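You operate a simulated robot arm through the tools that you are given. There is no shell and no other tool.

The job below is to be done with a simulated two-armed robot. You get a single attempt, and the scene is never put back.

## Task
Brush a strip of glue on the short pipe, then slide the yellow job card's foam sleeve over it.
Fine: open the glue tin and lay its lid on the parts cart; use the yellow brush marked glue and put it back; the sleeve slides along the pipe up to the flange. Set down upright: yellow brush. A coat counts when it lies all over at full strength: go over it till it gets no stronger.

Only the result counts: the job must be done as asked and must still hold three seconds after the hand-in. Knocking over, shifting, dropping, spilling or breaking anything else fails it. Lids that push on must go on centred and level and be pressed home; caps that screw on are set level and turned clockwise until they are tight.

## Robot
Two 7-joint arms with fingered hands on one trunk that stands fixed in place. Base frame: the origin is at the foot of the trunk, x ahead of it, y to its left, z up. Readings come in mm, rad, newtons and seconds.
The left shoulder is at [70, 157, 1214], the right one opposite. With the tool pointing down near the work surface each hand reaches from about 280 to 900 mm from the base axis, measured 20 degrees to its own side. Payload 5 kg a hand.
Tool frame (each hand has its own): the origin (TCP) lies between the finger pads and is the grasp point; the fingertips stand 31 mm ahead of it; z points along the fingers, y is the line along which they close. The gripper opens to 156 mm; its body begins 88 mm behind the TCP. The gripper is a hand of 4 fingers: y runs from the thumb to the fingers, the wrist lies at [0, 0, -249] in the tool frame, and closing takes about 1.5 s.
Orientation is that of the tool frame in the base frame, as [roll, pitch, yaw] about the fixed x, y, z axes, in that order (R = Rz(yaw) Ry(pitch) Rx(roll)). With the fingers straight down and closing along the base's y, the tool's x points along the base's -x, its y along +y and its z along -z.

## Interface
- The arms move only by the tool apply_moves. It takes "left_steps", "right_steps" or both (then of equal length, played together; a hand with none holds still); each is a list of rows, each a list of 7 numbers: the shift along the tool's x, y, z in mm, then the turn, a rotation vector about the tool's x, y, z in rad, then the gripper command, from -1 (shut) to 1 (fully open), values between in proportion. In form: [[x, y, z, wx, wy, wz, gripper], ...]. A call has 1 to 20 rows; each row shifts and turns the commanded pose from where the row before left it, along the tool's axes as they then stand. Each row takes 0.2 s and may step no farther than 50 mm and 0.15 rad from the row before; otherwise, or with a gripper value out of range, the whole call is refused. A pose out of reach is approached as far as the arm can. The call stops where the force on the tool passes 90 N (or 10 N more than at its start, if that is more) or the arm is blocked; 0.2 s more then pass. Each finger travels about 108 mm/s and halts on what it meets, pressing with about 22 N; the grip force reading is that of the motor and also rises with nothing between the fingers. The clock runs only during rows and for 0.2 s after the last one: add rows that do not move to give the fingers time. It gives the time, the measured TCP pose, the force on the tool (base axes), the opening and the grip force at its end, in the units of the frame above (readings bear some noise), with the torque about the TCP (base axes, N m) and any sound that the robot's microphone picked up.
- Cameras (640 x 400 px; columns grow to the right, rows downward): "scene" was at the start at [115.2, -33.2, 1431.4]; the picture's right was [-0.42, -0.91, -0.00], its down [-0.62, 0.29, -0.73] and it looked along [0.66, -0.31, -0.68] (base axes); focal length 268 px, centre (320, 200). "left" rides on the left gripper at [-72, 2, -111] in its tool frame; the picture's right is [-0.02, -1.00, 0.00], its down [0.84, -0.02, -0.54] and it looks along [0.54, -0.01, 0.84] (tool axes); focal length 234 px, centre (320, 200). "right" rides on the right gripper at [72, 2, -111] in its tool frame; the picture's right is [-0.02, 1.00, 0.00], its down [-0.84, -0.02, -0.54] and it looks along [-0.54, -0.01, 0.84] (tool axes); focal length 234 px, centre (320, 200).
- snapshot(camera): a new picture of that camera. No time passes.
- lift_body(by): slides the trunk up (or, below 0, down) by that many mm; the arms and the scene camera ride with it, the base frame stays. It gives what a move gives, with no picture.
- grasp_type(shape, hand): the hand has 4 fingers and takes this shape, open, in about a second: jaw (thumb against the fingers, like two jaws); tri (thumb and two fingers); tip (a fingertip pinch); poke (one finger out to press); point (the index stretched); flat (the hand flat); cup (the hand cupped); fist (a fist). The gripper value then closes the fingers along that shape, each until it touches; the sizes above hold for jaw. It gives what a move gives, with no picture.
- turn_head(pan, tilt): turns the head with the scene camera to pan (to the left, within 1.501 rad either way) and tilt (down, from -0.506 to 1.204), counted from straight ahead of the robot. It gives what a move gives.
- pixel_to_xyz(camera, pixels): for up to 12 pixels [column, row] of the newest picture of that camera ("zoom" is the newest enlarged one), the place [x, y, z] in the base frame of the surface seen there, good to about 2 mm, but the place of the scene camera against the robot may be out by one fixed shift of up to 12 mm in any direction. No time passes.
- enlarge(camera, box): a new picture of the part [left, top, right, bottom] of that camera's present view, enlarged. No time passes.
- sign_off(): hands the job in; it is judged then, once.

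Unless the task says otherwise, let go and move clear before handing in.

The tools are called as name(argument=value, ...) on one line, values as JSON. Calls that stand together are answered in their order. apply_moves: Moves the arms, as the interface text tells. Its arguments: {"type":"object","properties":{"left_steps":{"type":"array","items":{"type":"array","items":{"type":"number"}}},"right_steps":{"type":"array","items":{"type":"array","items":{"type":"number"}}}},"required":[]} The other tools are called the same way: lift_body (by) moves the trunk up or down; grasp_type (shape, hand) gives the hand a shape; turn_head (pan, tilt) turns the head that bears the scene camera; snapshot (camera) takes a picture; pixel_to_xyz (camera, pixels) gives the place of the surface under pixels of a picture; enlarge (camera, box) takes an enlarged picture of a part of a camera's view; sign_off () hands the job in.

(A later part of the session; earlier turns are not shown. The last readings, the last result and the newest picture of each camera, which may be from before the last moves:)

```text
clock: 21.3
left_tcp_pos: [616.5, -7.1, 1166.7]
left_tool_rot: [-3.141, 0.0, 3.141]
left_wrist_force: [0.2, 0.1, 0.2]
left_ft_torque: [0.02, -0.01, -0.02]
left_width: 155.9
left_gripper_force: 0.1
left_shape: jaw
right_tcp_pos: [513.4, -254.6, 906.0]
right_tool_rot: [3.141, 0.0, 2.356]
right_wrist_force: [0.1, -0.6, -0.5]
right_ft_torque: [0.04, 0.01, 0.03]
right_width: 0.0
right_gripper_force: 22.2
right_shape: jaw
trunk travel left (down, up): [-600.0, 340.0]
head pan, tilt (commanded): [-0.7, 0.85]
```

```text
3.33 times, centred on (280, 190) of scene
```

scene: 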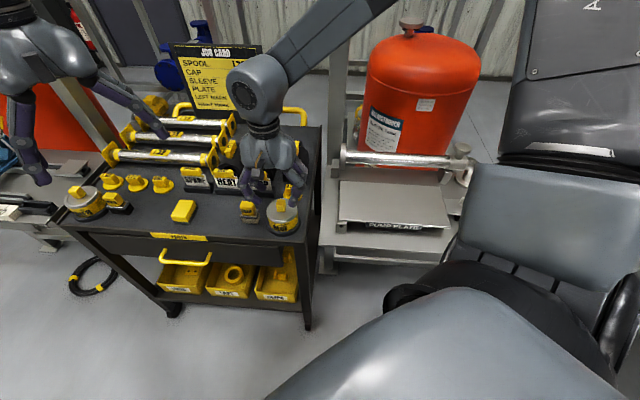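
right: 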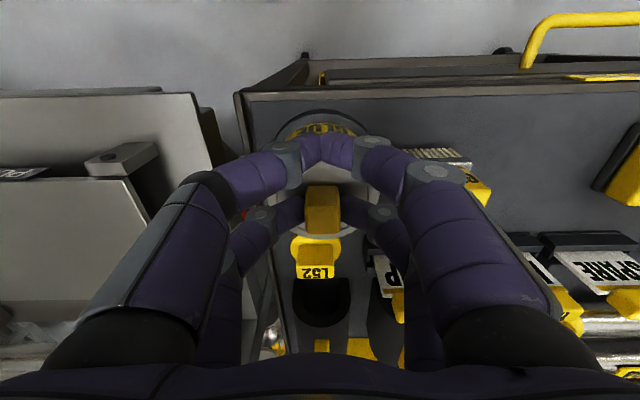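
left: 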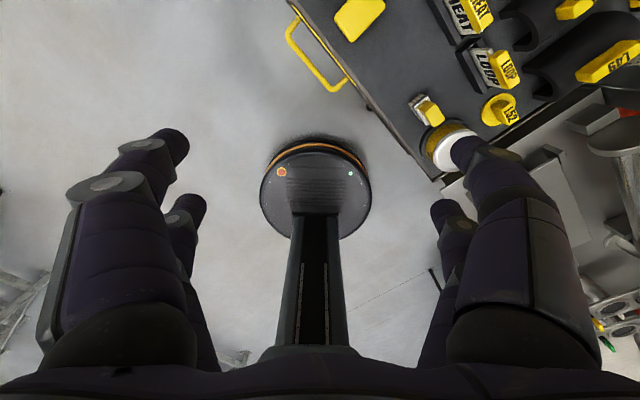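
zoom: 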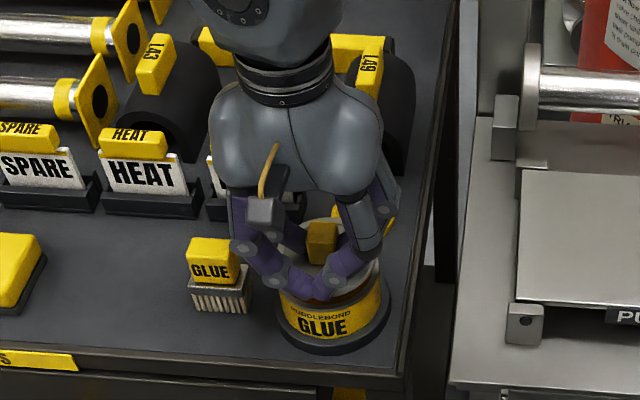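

The lid came away cleanly with the hand and the force stayed near zero. I'll raise it, carry it along the cart front past the brush, and check the clear spot there.

apply_moves(right_steps=[[0, 0, -20, 0, 0, 0, -1], [0, 0, -25, 0, 0, 0, -1], [0, 0, -25, 0, 0, 0, -1], [0, 31, 0, 0, 0, 0, -1], [0, 31, 0, 0, 0, 0, -1], [0, 31, 0, 0, 0, 0, -1], [0, 31, 0, 0, 0, 0, -1], [0, 31, 0, 0, 0, 0, -1], [0, 31, 0, 0, 0, 0, -1], [0, 0, 0, 0, 0, 0, -1]])

snapshot(camera="right")

snapshot(camera="scene")

snapshot(camera="left")

```text
clock: 23.5
left_tcp_pos: [616.4, -6.5, 1167.4]
left_tool_rot: [3.141, -0.001, -3.139]
left_wrist_force: [-1.9, 14.6, -0.1]
left_ft_torque: [-0.41, -0.09, 0.3]
left_width: 155.9
left_gripper_force: 0.0
left_shape: jaw
right_tcp_pos: [645.9, -126.6, 978.9]
right_tool_rot: [3.14, -0.001, 2.357]
right_wrist_force: [0.5, 0.7, 0.4]
right_ft_torque: [0.01, 0.0, 0.03]
right_width: 0.0
right_gripper_force: 22.0
right_shape: jaw
trunk travel left (down, up): [-600.0, 340.0]
head pan, tilt (commanded): [-0.7, 0.85]
```

```text
taken
```

right: 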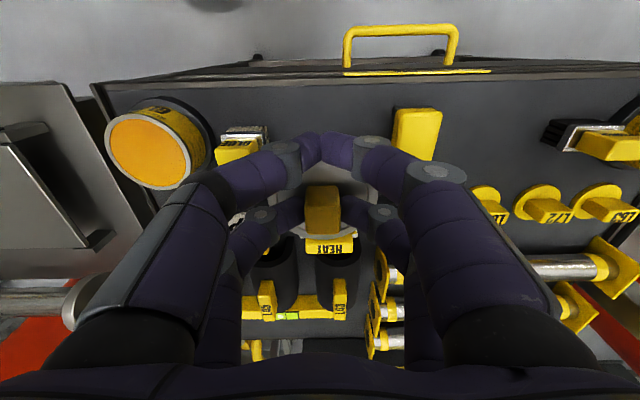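

```text
taken
```

scene: 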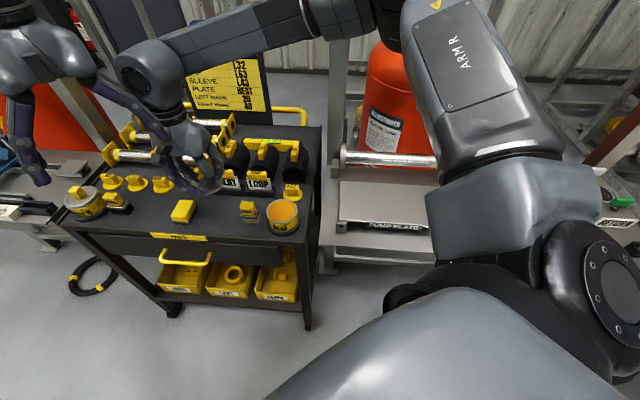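

```text
taken
```

left: 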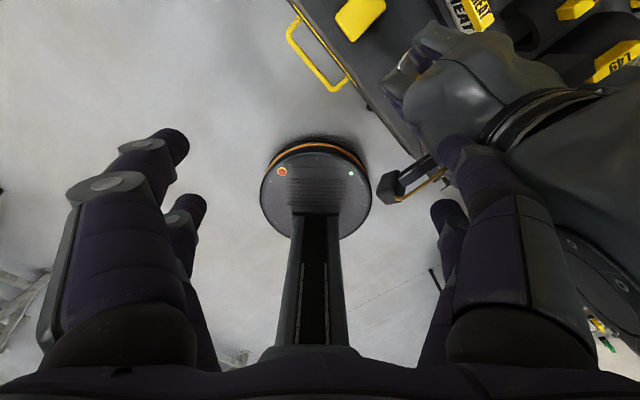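

The tin is open with orange glue visible at (155,150), but the left wrist reads 14.6 N, so the right arm is touching the left hand. I'll move the left hand away to its own side.

apply_moves(left_steps=[[0, 30, -5, 0, 0, 0, 1], [0, 40, -5, 0, 0, 0, 1], [10, 45, 0, 0, 0, 0, 1], [10, 45, 0, 0, 0, 0, 1], [20, 45, 0, 0, 0, 0, 1], [20, 45, 0, 0, 0, 0, 1], [20, 45, 0, 0, 0, 0, 1], [0, 0, 0, 0, 0, 0, 1]])

enlarge(camera="right", box=[90, 80, 450, 270])

snapshot(camera="scene")

```text
clock: 25.3
left_tcp_pos: [535.9, 288.4, 1174.4]
left_tool_rot: [3.139, 0.0, 3.141]
left_wrist_force: [0.0, 0.1, -0.3]
left_ft_torque: [0.02, 0.05, -0.01]
left_width: 156.0
left_gripper_force: 0.0
left_shape: jaw
right_tcp_pos: [646.3, -127.3, 977.6]
right_tool_rot: [3.14, -0.003, 2.359]
right_wrist_force: [0.2, -0.4, 0.0]
right_ft_torque: [0.02, 0.03, -0.01]
right_width: 0.0
right_gripper_force: 22.2
right_shape: jaw
trunk travel left (down, up): [-600.0, 340.0]
head pan, tilt (commanded): [-0.7, 0.85]
```

```text
1.78 times, centred on (270, 175) of right
```

zoom: 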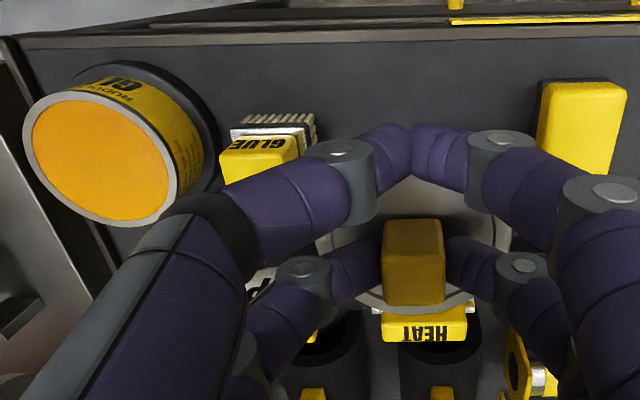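

```text
taken
```

scene: 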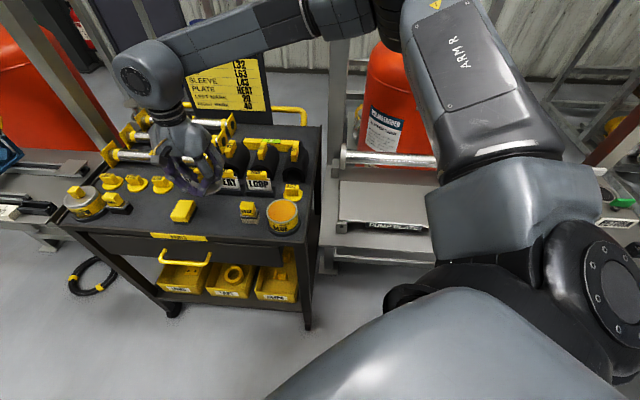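

The left hand is clear (0 N), and the tin's glue shows at zoom (100,150). I'll measure the glue level, the brush, the HEAT plate and the yellow block to fix the lid's landing spot.

pixel_to_xyz(camera="zoom", pixels=[[100, 150], [60, 110], [140, 190], [100, 210], [30, 130], [190, 160], [120, 80], [262, 165], [545, 150], [590, 165], [540, 100], [425, 335]])

pixel_to_xyz(camera="zoom", pixels=[[415, 60], [415, 100], [520, 80], [290, 80], [350, 100], [330, 215], [505, 230], [415, 195], [415, 290], [320, 240], [400, 345], [440, 300]])

enlarge(camera="scene", box=[150, 120, 310, 240])

```text
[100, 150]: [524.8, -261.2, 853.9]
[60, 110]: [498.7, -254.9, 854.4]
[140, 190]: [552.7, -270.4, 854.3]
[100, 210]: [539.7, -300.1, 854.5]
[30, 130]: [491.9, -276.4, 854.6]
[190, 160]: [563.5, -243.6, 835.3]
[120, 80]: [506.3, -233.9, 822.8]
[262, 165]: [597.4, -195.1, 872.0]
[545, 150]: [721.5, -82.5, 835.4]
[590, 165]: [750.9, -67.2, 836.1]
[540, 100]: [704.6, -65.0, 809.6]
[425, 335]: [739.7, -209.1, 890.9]
```

```text
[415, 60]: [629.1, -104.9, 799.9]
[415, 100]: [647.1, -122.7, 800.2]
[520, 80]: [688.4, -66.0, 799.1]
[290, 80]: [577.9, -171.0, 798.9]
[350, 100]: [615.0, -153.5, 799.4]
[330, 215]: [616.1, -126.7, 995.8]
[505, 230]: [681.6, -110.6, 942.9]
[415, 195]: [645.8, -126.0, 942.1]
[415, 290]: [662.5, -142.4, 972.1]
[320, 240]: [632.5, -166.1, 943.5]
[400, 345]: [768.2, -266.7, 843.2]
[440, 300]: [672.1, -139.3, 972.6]
```

```text
3.33 times, centred on (230, 180) of scene
```

zoom: 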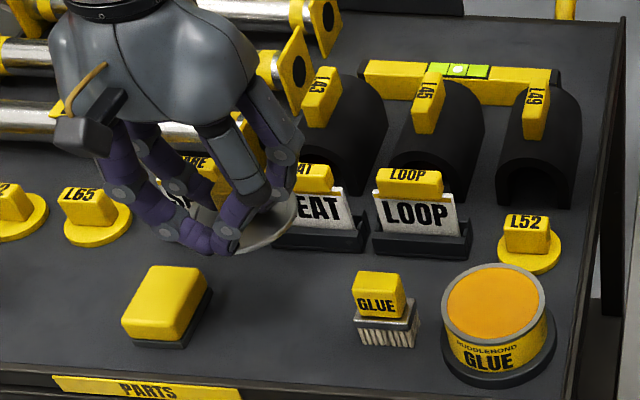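

The landing spot is clear: the brush ends about 40 mm to one side and the yellow block starts about 45 mm to the other. I'll shift 8 mm toward the cart's front and lower the lid until it is just above the cart top.

apply_moves(right_steps=[[8, 4, 0, 0, 0, 0, -1], [0, 0, 30, 0, 0, 0, -1], [0, 0, 30, 0, 0, 0, -1], [0, 0, 30, 0, 0, 0, -1], [0, 0, 22, 0, 0, 0, -1], [0, 0, 13, 0, 0, 0, -1], [0, 0, 0, 0, 0, 0, -1]])

apply_moves(right_steps=[[0, 0, 1.5, 0, 0, 0, -1], [0, 0, 1.5, 0, 0, 0, -1]])

enlarge(camera="scene", box=[150, 120, 310, 240])

```text
clock: 26.9
left_tcp_pos: [536.1, 288.5, 1174.6]
left_tool_rot: [-3.141, 0.001, -3.14]
left_wrist_force: [1.0, 0.1, 1.2]
left_ft_torque: [0.02, 0.0, 0.0]
left_width: 155.9
left_gripper_force: 0.1
left_shape: jaw
right_tcp_pos: [631.7, -150.6, 864.6]
right_tool_rot: [3.139, 0.0, 2.354]
right_wrist_force: [-0.3, 0.1, -0.4]
right_ft_torque: [-0.02, 0.0, -0.02]
right_width: 0.0
right_gripper_force: 22.3
right_shape: jaw
right hand out of reach, approached as far as the arm can: row 1, 3, 4, 5, 6
trunk travel left (down, up): [-600.0, 340.0]
head pan, tilt (commanded): [-0.7, 0.85]
```

```text
clock: 27.5
left_tcp_pos: [535.7, 289.6, 1173.6]
left_tool_rot: [-3.14, -0.002, 3.141]
left_wrist_force: [0.2, 0.5, -0.1]
left_ft_torque: [0.01, 0.01, -0.02]
left_width: 156.1
left_gripper_force: 0.0
left_shape: jaw
right_tcp_pos: [632.2, -151.5, 862.4]
right_tool_rot: [3.141, -0.001, 2.356]
right_wrist_force: [0.7, 0.2, 0.1]
right_ft_torque: [-0.04, 0.0, 0.02]
right_width: 0.1
right_gripper_force: 22.3
right_shape: jaw
trunk travel left (down, up): [-600.0, 340.0]
head pan, tilt (commanded): [-0.7, 0.85]
```

```text
3.33 times, centred on (230, 180) of scene
```

zoom: 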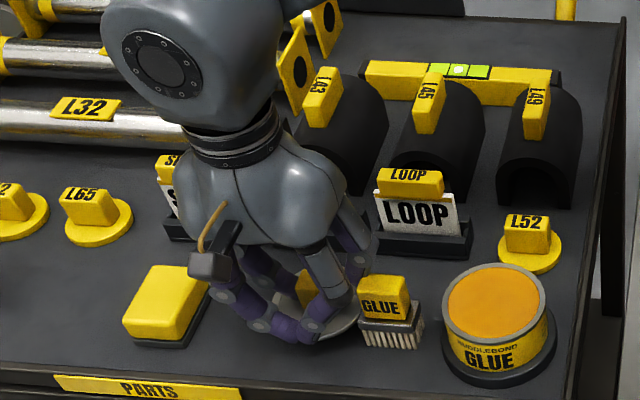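

The arm couldn't reach the commanded spot and drifted to (632,-151), which puts the lid's edge near the brush at zoom (360,320). I'll raise it straight up and look at the brush before anything else.

apply_moves(right_steps=[[0, 0, -20, 0, 0, 0, -1], [0, 0, -20, 0, 0, 0, -1], [0, 0, 0, 0, 0, 0, -1]])

snapshot(camera="right")

enlarge(camera="scene", box=[150, 120, 310, 240])

```text
clock: 28.3
left_tcp_pos: [536.1, 289.2, 1173.6]
left_tool_rot: [-3.141, -0.001, 3.141]
left_wrist_force: [0.1, 0.4, -0.8]
left_ft_torque: [0.01, 0.0, 0.02]
left_width: 155.7
left_gripper_force: 0.0
left_shape: jaw
right_tcp_pos: [631.0, -152.7, 900.6]
right_tool_rot: [-3.141, -0.002, 2.355]
right_wrist_force: [0.3, -1.3, 0.2]
right_ft_torque: [-0.01, 0.01, -0.03]
right_width: 0.0
right_gripper_force: 22.1
right_shape: jaw
trunk travel left (down, up): [-600.0, 340.0]
head pan, tilt (commanded): [-0.7, 0.85]
```

```text
taken
```

right: 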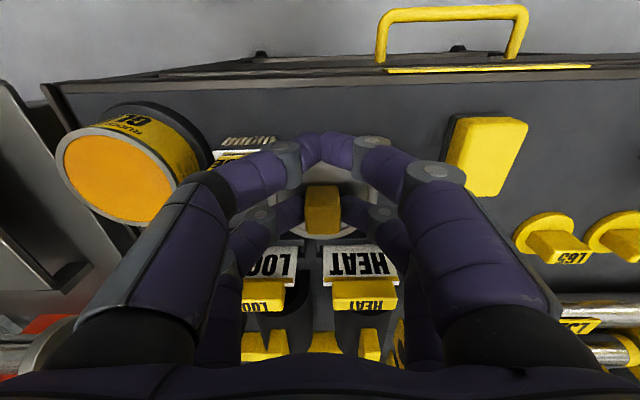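

```text
3.33 times, centred on (230, 180) of scene
```

zoom: 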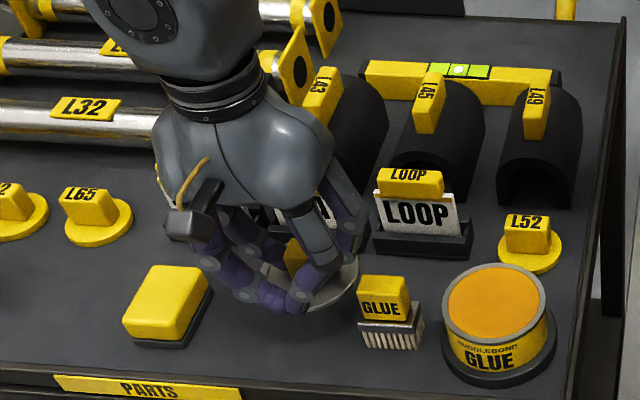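

The brush looks nudged by a few millimetres at zoom (382,300) but still stands, and it gets picked up and put back anyway. I'll raise the lid, turn the hand back to yaw π for better reach, and move to the free spot.

apply_moves(right_steps=[[0, 0, -30, 0, 0, 0, -1], [0, 0, 0, 0, 0, -0.1309, -1], [0, 0, 0, 0, 0, -0.1309, -1], [0, 0, 0, 0, 0, -0.1309, -1], [0, 0, 0, 0, 0, -0.1309, -1], [0, 0, 0, 0, 0, -0.1309, -1], [0, 0, 0, 0, 0, -0.1309, -1], [0, 0, 0, 0, 0, 0, -1]])

snapshot(camera="right")

```text
clock: 30.1
left_tcp_pos: [536.0, 289.6, 1174.1]
left_tool_rot: [-3.14, 0.0, 3.141]
left_wrist_force: [0.9, 0.6, 1.0]
left_ft_torque: [0.03, -0.01, 0.01]
left_width: 155.9
left_gripper_force: 0.0
left_shape: jaw
right_tcp_pos: [630.7, -150.6, 931.6]
right_tool_rot: [-3.141, 0.0, -3.14]
right_wrist_force: [-0.2, 0.1, -1.6]
right_ft_torque: [-0.02, 0.0, 0.01]
right_width: 0.0
right_gripper_force: 21.6
right_shape: jaw
trunk travel left (down, up): [-600.0, 340.0]
head pan, tilt (commanded): [-0.7, 0.85]
```

```text
taken
```

right: 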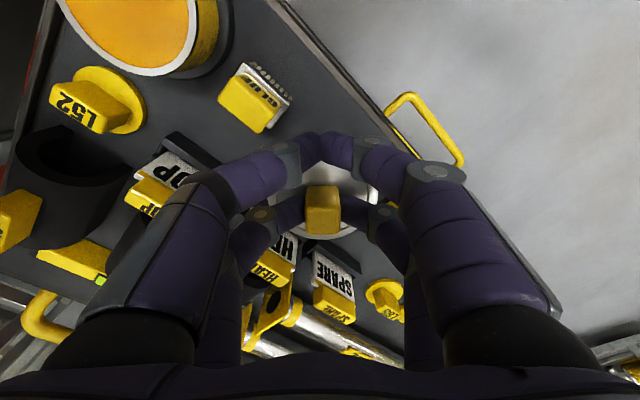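

The turn worked. Next I'll move to TCP (638,-132) and come down part-way, checking that the arm really follows.

apply_moves(right_steps=[[-7.4, 19, 0, 0, 0, 0, -1], [0, 0, 25, 0, 0, 0, -1], [0, 0, 25, 0, 0, 0, -1], [0, 0, 0, 0, 0, 0, -1]])

snapshot(camera="right")

enlarge(camera="scene", box=[150, 120, 310, 240])

```text
clock: 31.1
left_tcp_pos: [535.6, 289.6, 1172.9]
left_tool_rot: [3.141, 0.001, -3.142]
left_wrist_force: [0.2, 0.8, -0.1]
left_ft_torque: [-0.01, 0.01, -0.03]
left_width: 156.1
left_gripper_force: 0.0
left_shape: jaw
right_tcp_pos: [634.0, -137.9, 884.6]
right_tool_rot: [3.139, 0.001, 3.141]
right_wrist_force: [-0.9, -0.9, -0.3]
right_ft_torque: [-0.04, 0.01, 0.03]
right_width: 0.2
right_gripper_force: 22.1
right_shape: jaw
right hand out of reach, approached as far as the arm can: row 3
trunk travel left (down, up): [-600.0, 340.0]
head pan, tilt (commanded): [-0.7, 0.85]
```

```text
taken
```

right: 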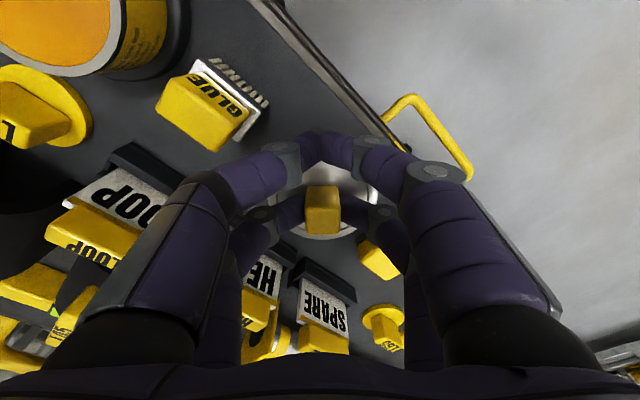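

```text
3.33 times, centred on (230, 180) of scene
```

zoom: 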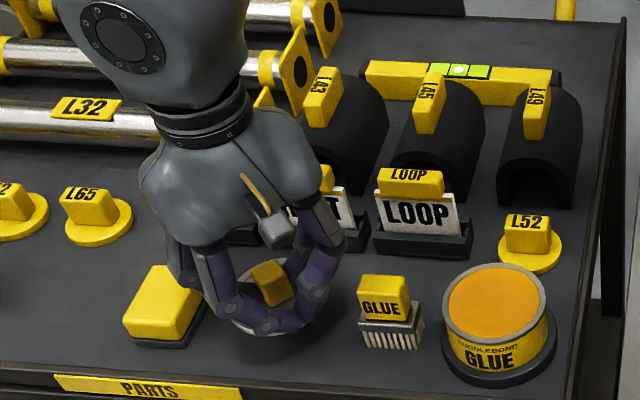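

The arm is at its limit sideways, but the lid centre is already over the clear spot at about (655,-138). I'll lower the trunk instead, which brings the hand straight down without drift.

lift_body(by=-25)

enlarge(camera="right", box=[160, 60, 460, 260])

```text
clock: 31.8
left_tcp_pos: [534.6, 289.0, 1149.4]
left_tool_rot: [3.141, 0.001, 3.141]
left_wrist_force: [0.7, -0.5, 0.0]
left_ft_torque: [0.01, 0.0, 0.02]
left_width: 155.9
left_gripper_force: 0.1
left_shape: jaw
right_tcp_pos: [634.9, -138.0, 859.2]
right_tool_rot: [3.14, 0.002, 3.14]
right_wrist_force: [-0.2, 0.4, 0.1]
right_ft_torque: [0.02, 0.01, -0.03]
right_width: 0.2
right_gripper_force: 21.9
right_shape: jaw
trunk travel left (down, up): [-575.0, 365.0]
head pan, tilt (commanded): [-0.7, 0.85]
```

```text
2.00 times, centred on (310, 160) of right
```

zoom: 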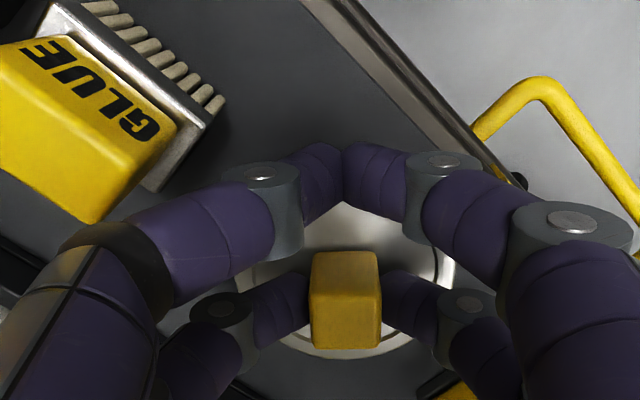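

That worked, with the pose straight down at z=859 and no force. I'll keep lowering in small trunk steps until the lid touches the cart.

lift_body(by=-8)

lift_body(by=-2)

lift_body(by=-2)

enlarge(camera="scene", box=[170, 150, 290, 240])

```text
clock: 32.4
left_tcp_pos: [536.0, 288.6, 1140.7]
left_tool_rot: [-3.142, 0.0, -3.141]
left_wrist_force: [0.3, -0.2, 0.0]
left_ft_torque: [-0.03, 0.0, -0.02]
left_width: 156.0
left_gripper_force: 0.2
left_shape: jaw
right_tcp_pos: [634.8, -139.0, 851.4]
right_tool_rot: [3.141, 0.001, -3.141]
right_wrist_force: [-0.5, -0.1, -0.3]
right_ft_torque: [-0.01, 0.03, 0.01]
right_width: 0.0
right_gripper_force: 21.9
right_shape: jaw
trunk travel left (down, up): [-567.0, 373.0]
head pan, tilt (commanded): [-0.7, 0.85]
```

```text
clock: 32.9
left_tcp_pos: [536.2, 288.8, 1137.6]
left_tool_rot: [3.14, -0.001, 3.14]
left_wrist_force: [0.5, -0.1, 0.4]
left_ft_torque: [-0.02, -0.02, 0.04]
left_width: 155.9
left_gripper_force: 0.2
left_shape: jaw
right_tcp_pos: [636.9, -137.8, 849.9]
right_tool_rot: [3.139, 0.001, -3.141]
right_wrist_force: [0.1, -0.3, -0.6]
right_ft_torque: [-0.02, 0.02, 0.0]
right_width: 0.0
right_gripper_force: 22.3
right_shape: jaw
trunk travel left (down, up): [-565.0, 375.0]
head pan, tilt (commanded): [-0.7, 0.85]
```

```text
clock: 33.4
left_tcp_pos: [535.0, 290.2, 1137.1]
left_tool_rot: [-3.141, 0.002, 3.141]
left_wrist_force: [0.7, 0.0, 0.6]
left_ft_torque: [0.0, 0.03, 0.01]
left_width: 156.0
left_gripper_force: 0.0
left_shape: jaw
right_tcp_pos: [635.0, -138.1, 848.5]
right_tool_rot: [3.141, 0.002, 3.14]
right_wrist_force: [-0.4, -0.2, 0.7]
right_ft_torque: [0.02, 0.02, -0.01]
right_width: 0.0
right_gripper_force: 22.0
right_shape: jaw
trunk travel left (down, up): [-563.0, 377.0]
head pan, tilt (commanded): [-0.7, 0.85]
```

```text
4.44 times, centred on (230, 195) of scene
```

zoom: 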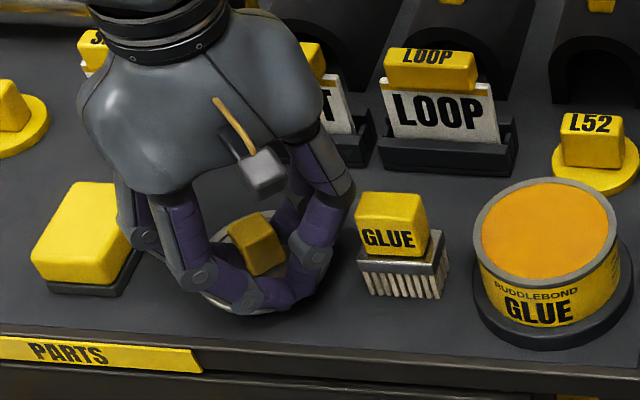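

lift_body(by=-2)

lift_body(by=-1.5)

enlarge(camera="right", box=[230, 130, 410, 260])

```text
clock: 33.9
left_tcp_pos: [536.9, 289.7, 1135.0]
left_tool_rot: [-3.141, 0.0, -3.141]
left_wrist_force: [1.0, 0.1, 0.0]
left_ft_torque: [0.0, -0.02, 0.0]
left_width: 156.0
left_gripper_force: 0.1
left_shape: jaw
right_tcp_pos: [635.8, -137.9, 845.1]
right_tool_rot: [3.139, 0.003, 3.141]
right_wrist_force: [0.1, -0.2, -1.2]
right_ft_torque: [0.01, 0.02, 0.01]
right_width: 0.1
right_gripper_force: 22.5
right_shape: jaw
trunk travel left (down, up): [-561.0, 379.0]
head pan, tilt (commanded): [-0.7, 0.85]
```

```text
clock: 34.4
left_tcp_pos: [535.0, 290.2, 1131.9]
left_tool_rot: [-3.141, 0.0, -3.141]
left_wrist_force: [-0.7, 0.0, -0.4]
left_ft_torque: [-0.01, 0.02, 0.01]
left_width: 156.0
left_gripper_force: 0.0
left_shape: jaw
right_tcp_pos: [634.9, -137.7, 844.0]
right_tool_rot: [3.141, 0.001, 3.142]
right_wrist_force: [-0.1, 0.0, 0.1]
right_ft_torque: [0.02, 0.01, -0.03]
right_width: 0.0
right_gripper_force: 21.6
right_shape: jaw
trunk travel left (down, up): [-560.0, 380.0]
head pan, tilt (commanded): [-0.7, 0.85]
```

```text
3.08 times, centred on (320, 195) of right
```

zoom: 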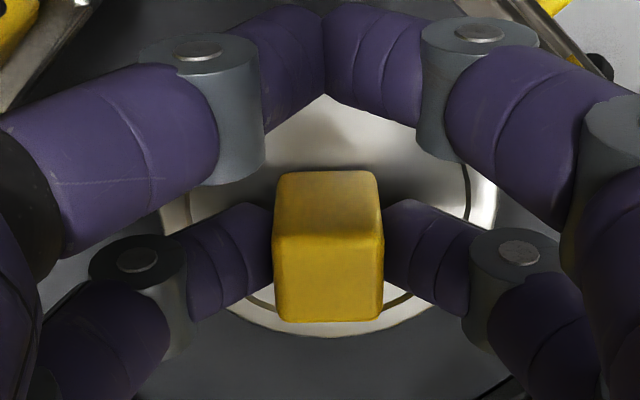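

pixel_to_xyz(camera="zoom", pixels=[[325, 130], [480, 170], [255, 310], [230, 310], [300, 350], [320, 370], [490, 190], [500, 200]])

lift_body(by=-1.5)

lift_body(by=-1)

```text
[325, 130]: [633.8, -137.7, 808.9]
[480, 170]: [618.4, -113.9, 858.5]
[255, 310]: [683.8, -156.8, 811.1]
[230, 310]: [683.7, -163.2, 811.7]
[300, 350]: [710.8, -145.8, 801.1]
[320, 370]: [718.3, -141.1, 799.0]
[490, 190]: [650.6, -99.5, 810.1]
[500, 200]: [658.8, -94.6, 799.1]
```

```text
clock: 34.9
left_tcp_pos: [536.1, 288.9, 1132.2]
left_tool_rot: [3.141, 0.002, 3.14]
left_wrist_force: [-0.3, -0.5, 0.0]
left_ft_torque: [-0.01, -0.03, -0.02]
left_width: 156.0
left_gripper_force: 0.0
left_shape: jaw
right_tcp_pos: [634.9, -138.3, 843.1]
right_tool_rot: [3.139, 0.002, -3.141]
right_wrist_force: [0.1, 0.6, 0.7]
right_ft_torque: [-0.01, 0.01, 0.0]
right_width: 0.0
right_gripper_force: 22.2
right_shape: jaw
trunk travel left (down, up): [-558.0, 382.0]
head pan, tilt (commanded): [-0.7, 0.85]
```

```text
clock: 35.4
left_tcp_pos: [534.7, 289.8, 1131.3]
left_tool_rot: [3.141, 0.001, -3.142]
left_wrist_force: [0.8, 0.0, -0.3]
left_ft_torque: [-0.02, -0.01, -0.01]
left_width: 156.0
left_gripper_force: 0.1
left_shape: jaw
right_tcp_pos: [635.9, -137.1, 841.4]
right_tool_rot: [3.139, 0.001, 3.141]
right_wrist_force: [1.4, 0.2, -0.9]
right_ft_torque: [0.02, 0.05, 0.02]
right_width: 0.0
right_gripper_force: 21.9
right_shape: jaw
trunk travel left (down, up): [-557.0, 383.0]
head pan, tilt (commanded): [-0.7, 0.85]
```

lift_body(by=-1)

lift_body(by=-1)

```text
clock: 36.0
left_tcp_pos: [536.6, 288.6, 1129.5]
left_tool_rot: [3.141, 0.0, -3.141]
left_wrist_force: [0.5, 0.2, 0.7]
left_ft_torque: [-0.02, 0.0, -0.01]
left_width: 155.9
left_gripper_force: 0.1
left_shape: jaw
right_tcp_pos: [635.9, -137.9, 840.6]
right_tool_rot: [3.141, 0.002, 3.141]
right_wrist_force: [0.4, 0.6, -0.7]
right_ft_torque: [0.02, 0.07, 0.01]
right_width: 0.1
right_gripper_force: 22.1
right_shape: jaw
trunk travel left (down, up): [-556.0, 384.0]
head pan, tilt (commanded): [-0.7, 0.85]
```

```text
clock: 36.5
left_tcp_pos: [535.4, 289.6, 1128.7]
left_tool_rot: [-3.141, 0.0, 3.141]
left_wrist_force: [-0.4, -1.3, 0.0]
left_ft_torque: [0.01, -0.03, 0.0]
left_width: 155.7
left_gripper_force: 0.0
left_shape: jaw
right_tcp_pos: [634.5, -138.6, 838.5]
right_tool_rot: [3.139, 0.0, 3.14]
right_wrist_force: [0.8, 1.2, 0.0]
right_ft_torque: [0.05, 0.02, 0.03]
right_width: 0.2
right_gripper_force: 22.0
right_shape: jaw
trunk travel left (down, up): [-555.0, 385.0]
head pan, tilt (commanded): [-0.7, 0.85]
```

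enlarge(camera="right", box=[230, 130, 410, 260])

pixel_to_xyz(camera="zoom", pixels=[[325, 130], [255, 310], [325, 300], [320, 370], [450, 180], [500, 210], [235, 220], [300, 150]])

```text
3.08 times, centred on (320, 195) of right
```

zoom: 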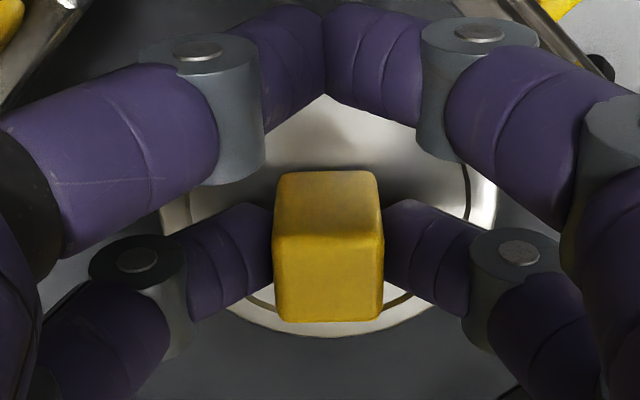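

```text
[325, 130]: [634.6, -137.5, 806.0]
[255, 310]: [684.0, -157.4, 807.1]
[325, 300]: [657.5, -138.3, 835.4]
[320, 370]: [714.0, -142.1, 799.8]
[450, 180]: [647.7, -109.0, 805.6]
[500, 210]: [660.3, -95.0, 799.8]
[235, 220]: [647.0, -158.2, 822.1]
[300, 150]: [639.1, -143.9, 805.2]
```

lift_body(by=-1)

lift_body(by=-1)

enlarge(camera="right", box=[230, 130, 410, 260])

pixel_to_xyz(camera="zoom", pixels=[[325, 130], [255, 310], [325, 300], [320, 370], [450, 180], [500, 210], [235, 220], [300, 150]])

```text
clock: 37.0
left_tcp_pos: [535.0, 289.2, 1128.0]
left_tool_rot: [3.14, 0.0, -3.14]
left_wrist_force: [0.3, -0.4, -0.1]
left_ft_torque: [0.02, 0.01, -0.02]
left_width: 156.1
left_gripper_force: 0.2
left_shape: jaw
right_tcp_pos: [634.5, -138.6, 838.5]
right_tool_rot: [3.14, 0.001, 3.14]
right_wrist_force: [0.1, 0.3, 0.3]
right_ft_torque: [0.01, 0.01, 0.01]
right_width: 0.0
right_gripper_force: 22.3
right_shape: jaw
trunk travel left (down, up): [-554.0, 386.0]
head pan, tilt (commanded): [-0.7, 0.85]
```

```text
clock: 37.5
left_tcp_pos: [535.2, 290.1, 1125.8]
left_tool_rot: [3.141, 0.002, -3.142]
left_wrist_force: [0.3, 0.9, -0.8]
left_ft_torque: [-0.03, 0.01, 0.02]
left_width: 156.0
left_gripper_force: 0.0
left_shape: jaw
right_tcp_pos: [634.7, -137.7, 839.2]
right_tool_rot: [3.14, 0.001, -3.141]
right_wrist_force: [-1.2, 0.0, 3.1]
right_ft_torque: [-0.02, 0.06, 0.01]
right_width: 0.0
right_gripper_force: 22.1
right_shape: jaw
trunk travel left (down, up): [-553.0, 387.0]
head pan, tilt (commanded): [-0.7, 0.85]
```

```text
3.08 times, centred on (320, 195) of right
```

zoom: 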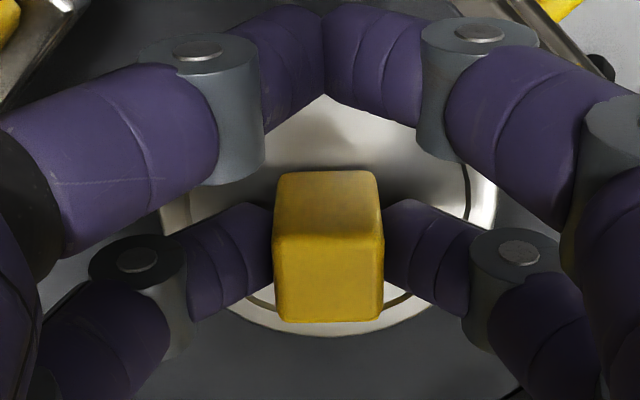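

```text
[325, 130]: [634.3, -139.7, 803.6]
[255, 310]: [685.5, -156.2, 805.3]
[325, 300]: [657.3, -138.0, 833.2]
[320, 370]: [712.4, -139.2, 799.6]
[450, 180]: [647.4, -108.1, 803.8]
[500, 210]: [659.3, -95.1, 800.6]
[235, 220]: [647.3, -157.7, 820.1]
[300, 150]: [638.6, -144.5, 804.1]
```

Contact is showing (+3.1 N up, with the TCP held at about 839), so the lid is on the cart. I'll open slightly and rise with the trunk.

apply_moves(right_steps=[[0, 0, 0, 0, 0, 0, -0.8], [0, 0, 0, 0, 0, 0, -0.6], [0, 0, 0, 0, 0, 0, -0.45], [0, 0, 0, 0, 0, 0, -0.4], [0, 0, 0, 0, 0, 0, -0.4]])

snapshot(camera="right")

```text
clock: 38.7
left_tcp_pos: [535.2, 290.1, 1126.2]
left_tool_rot: [-3.141, 0.001, 3.141]
left_wrist_force: [1.1, -0.2, 0.3]
left_ft_torque: [0.02, 0.02, 0.02]
left_width: 155.9
left_gripper_force: 0.1
left_shape: jaw
right_tcp_pos: [635.3, -137.8, 837.8]
right_tool_rot: [3.14, 0.001, 3.141]
right_wrist_force: [0.2, 0.4, -0.4]
right_ft_torque: [-0.01, -0.01, 0.0]
right_width: 46.3
right_gripper_force: 0.0
right_shape: jaw
trunk travel left (down, up): [-553.0, 387.0]
head pan, tilt (commanded): [-0.7, 0.85]
```

```text
taken
```

right: 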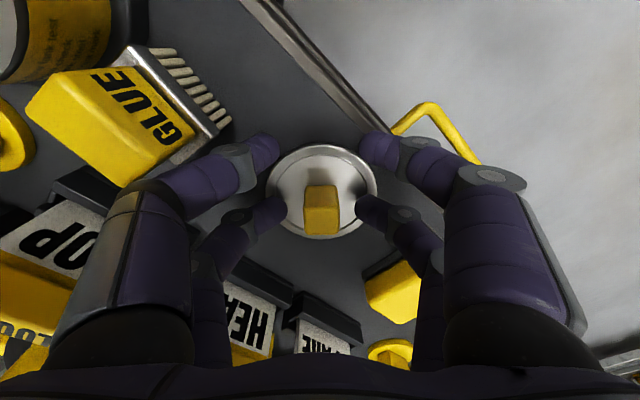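

The lid lies flat at (320,190) and the fingers are clear of its knob. I'll raise the trunk to move the hand straight up.

lift_body(by=87)

snapshot(camera="right")

enlarge(camera="right", box=[60, 20, 300, 180])

```text
clock: 39.9
left_tcp_pos: [535.7, 289.5, 1213.3]
left_tool_rot: [3.141, -0.001, 3.141]
left_wrist_force: [0.6, 0.4, 0.8]
left_ft_torque: [-0.02, 0.02, -0.01]
left_width: 155.7
left_gripper_force: 0.0
left_shape: jaw
right_tcp_pos: [635.1, -137.5, 924.5]
right_tool_rot: [3.141, 0.001, 3.142]
right_wrist_force: [0.3, 0.8, -0.1]
right_ft_torque: [0.01, 0.01, 0.01]
right_width: 46.4
right_gripper_force: 0.1
right_shape: jaw
trunk travel left (down, up): [-640.0, 300.0]
head pan, tilt (commanded): [-0.7, 0.85]
```

```text
taken
```

right: 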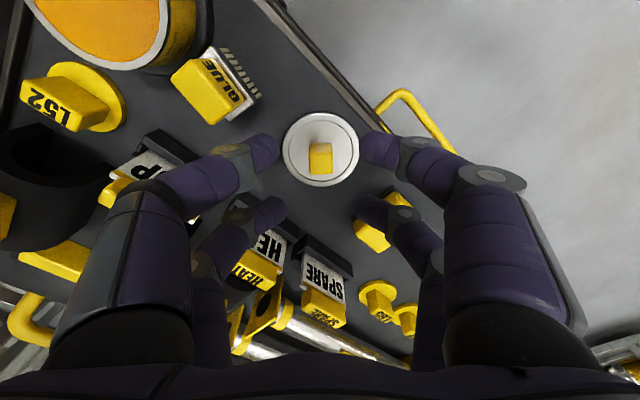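

```text
2.50 times, centred on (180, 100) of right
```

zoom: 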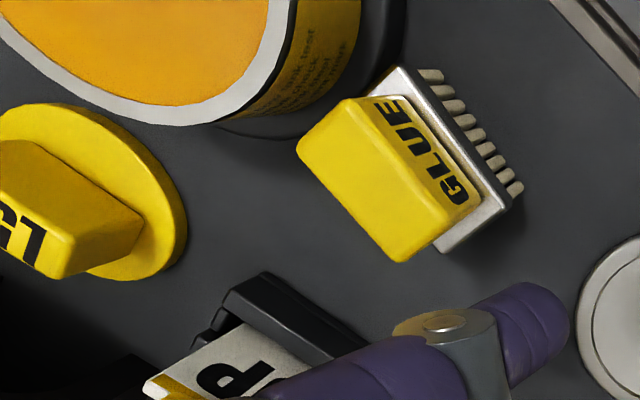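

The lid rests flat at (320,150), clear of everything. I'll measure the brush handle and ferrule corners from this view.

pixel_to_xyz(camera="zoom", pixels=[[350, 105], [455, 210], [402, 252], [305, 152], [378, 178], [400, 75], [515, 180], [440, 245], [435, 75], [515, 190], [410, 150], [500, 205]])

pixel_to_xyz(camera="right", pixels=[[320, 150], [285, 148], [358, 150], [320, 185], [240, 270], [130, 20], [100, 30], [290, 215], [150, 150], [330, 260], [370, 235], [300, 90]])

```text
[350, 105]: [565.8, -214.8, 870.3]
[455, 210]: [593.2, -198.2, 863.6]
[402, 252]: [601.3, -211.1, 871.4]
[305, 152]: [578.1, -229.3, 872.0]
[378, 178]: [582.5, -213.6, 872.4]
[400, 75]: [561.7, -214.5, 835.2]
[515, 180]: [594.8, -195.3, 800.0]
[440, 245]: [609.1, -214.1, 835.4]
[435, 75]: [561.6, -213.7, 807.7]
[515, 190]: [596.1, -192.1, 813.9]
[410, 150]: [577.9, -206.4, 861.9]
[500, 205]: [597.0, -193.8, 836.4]
```

```text
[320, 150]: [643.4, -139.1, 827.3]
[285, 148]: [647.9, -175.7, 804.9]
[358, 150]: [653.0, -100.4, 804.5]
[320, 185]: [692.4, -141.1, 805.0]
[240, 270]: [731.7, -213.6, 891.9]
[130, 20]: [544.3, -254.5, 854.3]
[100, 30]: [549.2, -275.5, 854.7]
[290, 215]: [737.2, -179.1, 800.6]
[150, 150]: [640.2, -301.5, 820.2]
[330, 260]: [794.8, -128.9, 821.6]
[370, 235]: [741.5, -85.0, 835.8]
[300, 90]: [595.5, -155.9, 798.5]
```

The brush has been pushed about 17 mm toward the tin and now stands at about (584,-214), turned to roughly 31°, still upright. I'll turn the hand to close across its short side and hover over it.

apply_moves(right_steps=[[0, 0, 0, 0, 0, -0.1375, -0.36], [0, 0, 0, 0, 0, -0.1375, -0.36], [0, 0, 0, 0, 0, -0.1375, -0.36], [0, 0, 0, 0, 0, -0.1375, -0.36], [0, 0, 0, 0, 0, 0, -0.36]])

```text
clock: 41.1
left_tcp_pos: [535.8, 289.4, 1213.8]
left_tool_rot: [-3.141, 0.001, 3.141]
left_wrist_force: [0.5, 0.5, 0.0]
left_ft_torque: [-0.01, -0.01, -0.02]
left_width: 156.1
left_gripper_force: 0.1
left_shape: jaw
right_tcp_pos: [635.8, -138.5, 925.1]
right_tool_rot: [-3.141, 0.002, -2.59]
right_wrist_force: [-0.4, 0.5, 0.6]
right_ft_torque: [-0.03, 0.01, 0.04]
right_width: 49.7
right_gripper_force: 0.0
right_shape: jaw
trunk travel left (down, up): [-640.0, 300.0]
head pan, tilt (commanded): [-0.7, 0.85]
```

apply_moves(right_steps=[[30.9, -18.75, 0, 0, 0, 0, -0.36], [30.9, -18.75, 0, 0, 0, 0, -0.36], [0, 0, 0, 0, 0, 0, -0.36]])

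snapshot(camera="right")

enlarge(camera="right", box=[220, 60, 420, 210])

```text
clock: 41.9
left_tcp_pos: [536.6, 291.2, 1212.7]
left_tool_rot: [-3.141, 0.001, 3.139]
left_wrist_force: [0.4, 0.0, -0.6]
left_ft_torque: [-0.02, 0.06, 0.02]
left_width: 156.0
left_gripper_force: 0.1
left_shape: jaw
right_tcp_pos: [602.6, -200.1, 926.8]
right_tool_rot: [3.141, -0.001, -2.589]
right_wrist_force: [1.0, -0.6, -0.4]
right_ft_torque: [-0.05, 0.03, 0.01]
right_width: 49.6
right_gripper_force: 0.0
right_shape: jaw
trunk travel left (down, up): [-640.0, 300.0]
head pan, tilt (commanded): [-0.7, 0.85]
```

```text
taken
```

right: 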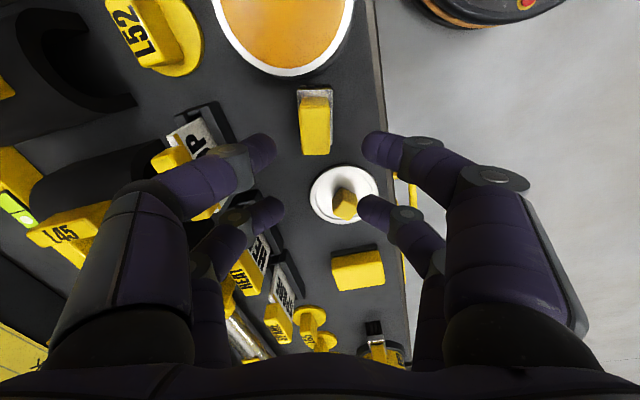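

```text
2.67 times, centred on (320, 135) of right
```

zoom: 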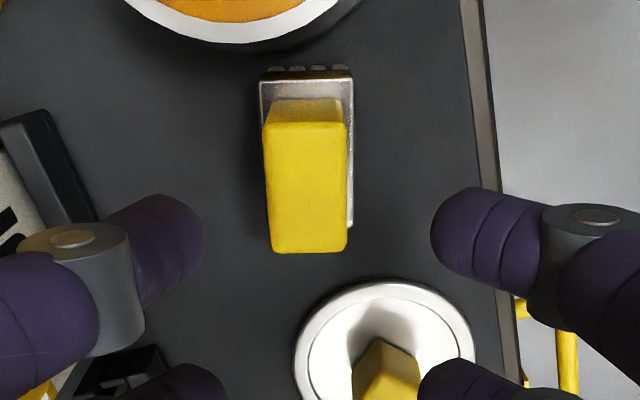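

The brush is nicely aligned with the picture's vertical at (315,125). I'll measure its handle once more before descending.

pixel_to_xyz(camera="zoom", pixels=[[270, 132], [340, 132], [276, 246], [342, 246], [306, 190], [264, 84], [350, 84], [350, 225], [305, 110], [170, 215], [450, 215], [400, 310]])

```text
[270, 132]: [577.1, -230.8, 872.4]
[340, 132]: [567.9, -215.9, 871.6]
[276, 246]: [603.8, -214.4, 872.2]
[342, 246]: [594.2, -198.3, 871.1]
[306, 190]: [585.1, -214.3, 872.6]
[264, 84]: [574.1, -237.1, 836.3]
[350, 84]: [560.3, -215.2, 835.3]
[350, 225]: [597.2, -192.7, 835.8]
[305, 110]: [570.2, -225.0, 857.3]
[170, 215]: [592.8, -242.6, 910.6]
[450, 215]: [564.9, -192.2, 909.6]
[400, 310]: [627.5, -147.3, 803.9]
```

The handle centre is at (585.7,-214.9) and the near finger pair straddles it. I'll make a 4 mm correction, descend to TCP z≈873 and close.

apply_moves(right_steps=[[0.7, -3.5, 0, 0, 0, 0, -0.36], [0, 0, 27, 0, 0, 0, -0.36], [0, 0, 26, 0, 0, 0, -0.36], [0, 0, 0, 0, 0, 0, -0.36]])

snapshot(camera="right")

```text
clock: 42.9
left_tcp_pos: [536.1, 289.4, 1215.5]
left_tool_rot: [3.14, 0.002, 3.141]
left_wrist_force: [-0.4, 1.2, -0.5]
left_ft_torque: [-0.05, 0.02, -0.03]
left_width: 155.7
left_gripper_force: 0.1
left_shape: jaw
right_tcp_pos: [603.2, -204.4, 873.3]
right_tool_rot: [3.141, 0.001, -2.592]
right_wrist_force: [-0.5, -0.5, -0.4]
right_ft_torque: [0.02, -0.01, 0.02]
right_width: 49.4
right_gripper_force: 0.1
right_shape: jaw
trunk travel left (down, up): [-640.0, 300.0]
head pan, tilt (commanded): [-0.7, 0.85]
```

```text
taken
```

right: 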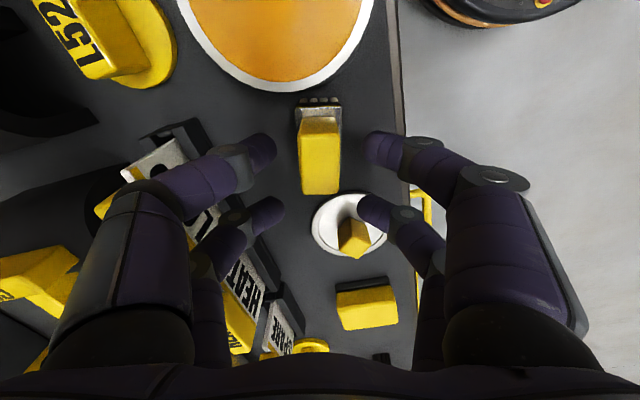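

The handle sits between the near fingertips at rows 115–195. I'll close on it.

apply_moves(right_steps=[[0, 0, 0, 0, 0, 0, -0.6], [0, 0, 0, 0, 0, 0, -0.8], [0, 0, 0, 0, 0, 0, -1], [0, 0, 0, 0, 0, 0, -1], [0, 0, 0, 0, 0, 0, -1]])

enlarge(camera="right", box=[220, 60, 420, 260])

```text
clock: 44.1
left_tcp_pos: [535.8, 289.1, 1213.3]
left_tool_rot: [3.14, 0.0, -3.141]
left_wrist_force: [1.0, -0.4, -0.1]
left_ft_torque: [-0.01, -0.01, 0.03]
left_width: 155.9
left_gripper_force: 0.1
left_shape: jaw
right_tcp_pos: [603.9, -203.8, 873.4]
right_tool_rot: [3.141, 0.001, -2.591]
right_wrist_force: [-0.4, 0.8, -0.3]
right_ft_torque: [0.0, -0.02, 0.02]
right_width: 6.6
right_gripper_force: 22.0
right_shape: jaw
trunk travel left (down, up): [-640.0, 300.0]
head pan, tilt (commanded): [-0.7, 0.85]
```

```text
2.00 times, centred on (320, 160) of right
```

zoom: 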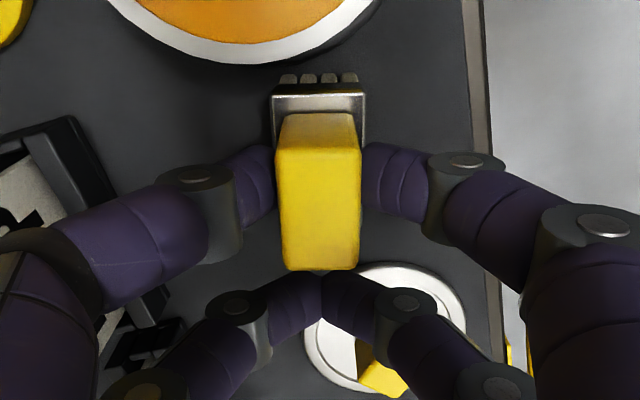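

The near pair holds the handle at zoom (318,190). I'll lift 12 mm and check that the brush comes up level.

apply_moves(right_steps=[[0, 0, -4, 0, 0, 0, -1], [0, 0, -8, 0, 0, 0, -1], [0, 0, -18, 0, 0, 0, -1], [0, 0, 0, 0, 0, 0, -1]])

enlarge(camera="right", box=[220, 60, 420, 260])

enlarge(camera="scene", box=[170, 130, 310, 250])

```text
clock: 45.1
left_tcp_pos: [536.0, 289.4, 1214.0]
left_tool_rot: [3.142, 0.001, -3.141]
left_wrist_force: [0.4, 0.3, -0.1]
left_ft_torque: [-0.01, 0.04, 0.01]
left_width: 155.8
left_gripper_force: 0.0
left_shape: jaw
right_tcp_pos: [603.3, -206.8, 902.2]
right_tool_rot: [3.139, 0.002, -2.592]
right_wrist_force: [0.1, -0.8, -0.1]
right_ft_torque: [0.0, 0.01, 0.02]
right_width: 7.0
right_gripper_force: 21.7
right_shape: jaw
trunk travel left (down, up): [-640.0, 300.0]
head pan, tilt (commanded): [-0.7, 0.85]
```

```text
2.00 times, centred on (320, 160) of right
```

zoom: 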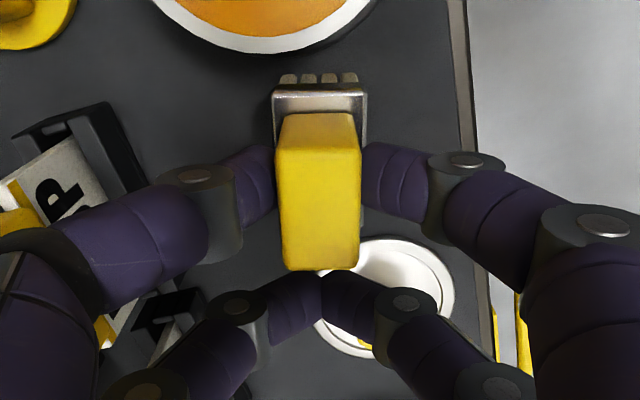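

```text
3.33 times, centred on (240, 190) of scene
```

zoom: 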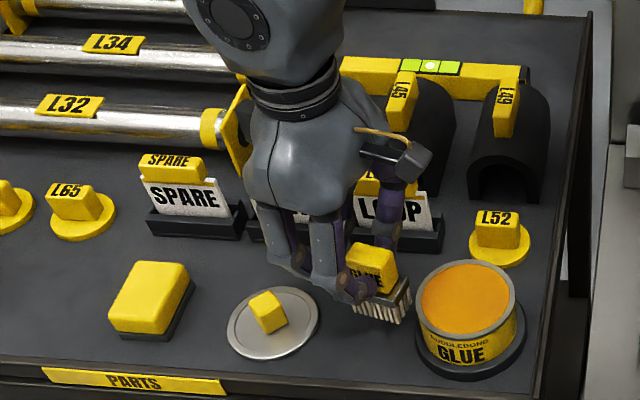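

The brush is held level and its bristles are clear of the cart. I'll raise it over the rim height and hover over the tin.

apply_moves(right_steps=[[0, 0, -25, 0, 0, 0, -1], [0, 0, -23, 0, 0, 0, -1], [25, -4, 0, 0, 0, 0, -1], [25, -4, 0, 0, 0, 0, -1], [26, -4, 0, 0, 0, 0, -1], [0, 0, 0, 0, 0, 0, -1]])

snapshot(camera="right")

enlarge(camera="scene", box=[220, 130, 340, 250])

```text
clock: 46.5
left_tcp_pos: [535.2, 289.5, 1212.6]
left_tool_rot: [-3.141, 0.001, 3.141]
left_wrist_force: [0.1, 0.5, -0.4]
left_ft_torque: [-0.03, -0.01, 0.0]
left_width: 156.0
left_gripper_force: 0.1
left_shape: jaw
right_tcp_pos: [546.1, -255.2, 949.1]
right_tool_rot: [-3.141, 0.003, -2.593]
right_wrist_force: [1.0, -0.7, -0.9]
right_ft_torque: [0.02, -0.05, 0.02]
right_width: 7.0
right_gripper_force: 22.1
right_shape: jaw
trunk travel left (down, up): [-640.0, 300.0]
head pan, tilt (commanded): [-0.7, 0.85]
```

```text
taken
```

right: 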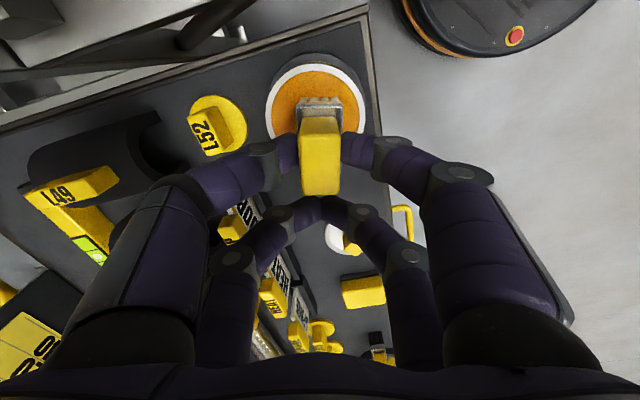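

```text
3.33 times, centred on (280, 190) of scene
```

zoom: 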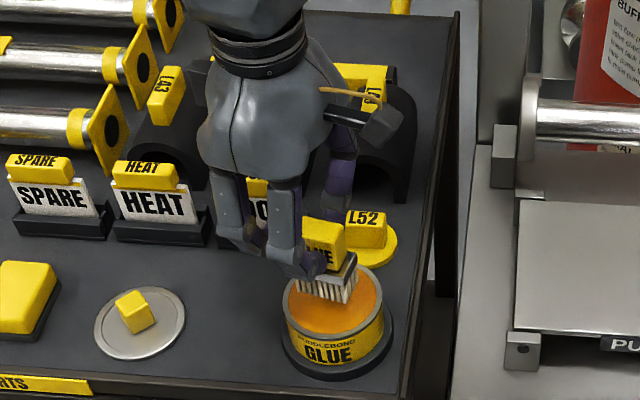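

pixel_to_xyz(camera="right", pixels=[[270, 105], [361, 108], [318, 65], [318, 80], [282, 85], [352, 85], [303, 103], [337, 103], [305, 120], [335, 120], [306, 190], [336, 190]])

enlarge(camera="right", box=[250, 50, 390, 200])

```text
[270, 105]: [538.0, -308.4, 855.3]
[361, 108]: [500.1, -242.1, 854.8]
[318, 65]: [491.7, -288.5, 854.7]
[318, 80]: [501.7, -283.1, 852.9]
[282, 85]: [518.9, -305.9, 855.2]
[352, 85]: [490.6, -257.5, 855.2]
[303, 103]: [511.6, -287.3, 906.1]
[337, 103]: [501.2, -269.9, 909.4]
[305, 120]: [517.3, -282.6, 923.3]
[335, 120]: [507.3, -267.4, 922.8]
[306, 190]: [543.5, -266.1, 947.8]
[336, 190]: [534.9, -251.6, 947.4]
```

```text
2.67 times, centred on (320, 125) of right
```

zoom: 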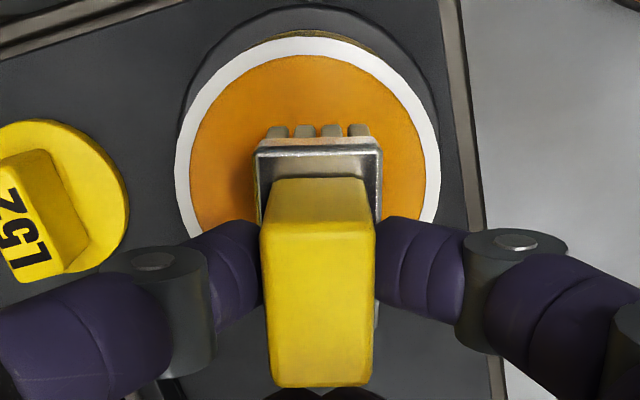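

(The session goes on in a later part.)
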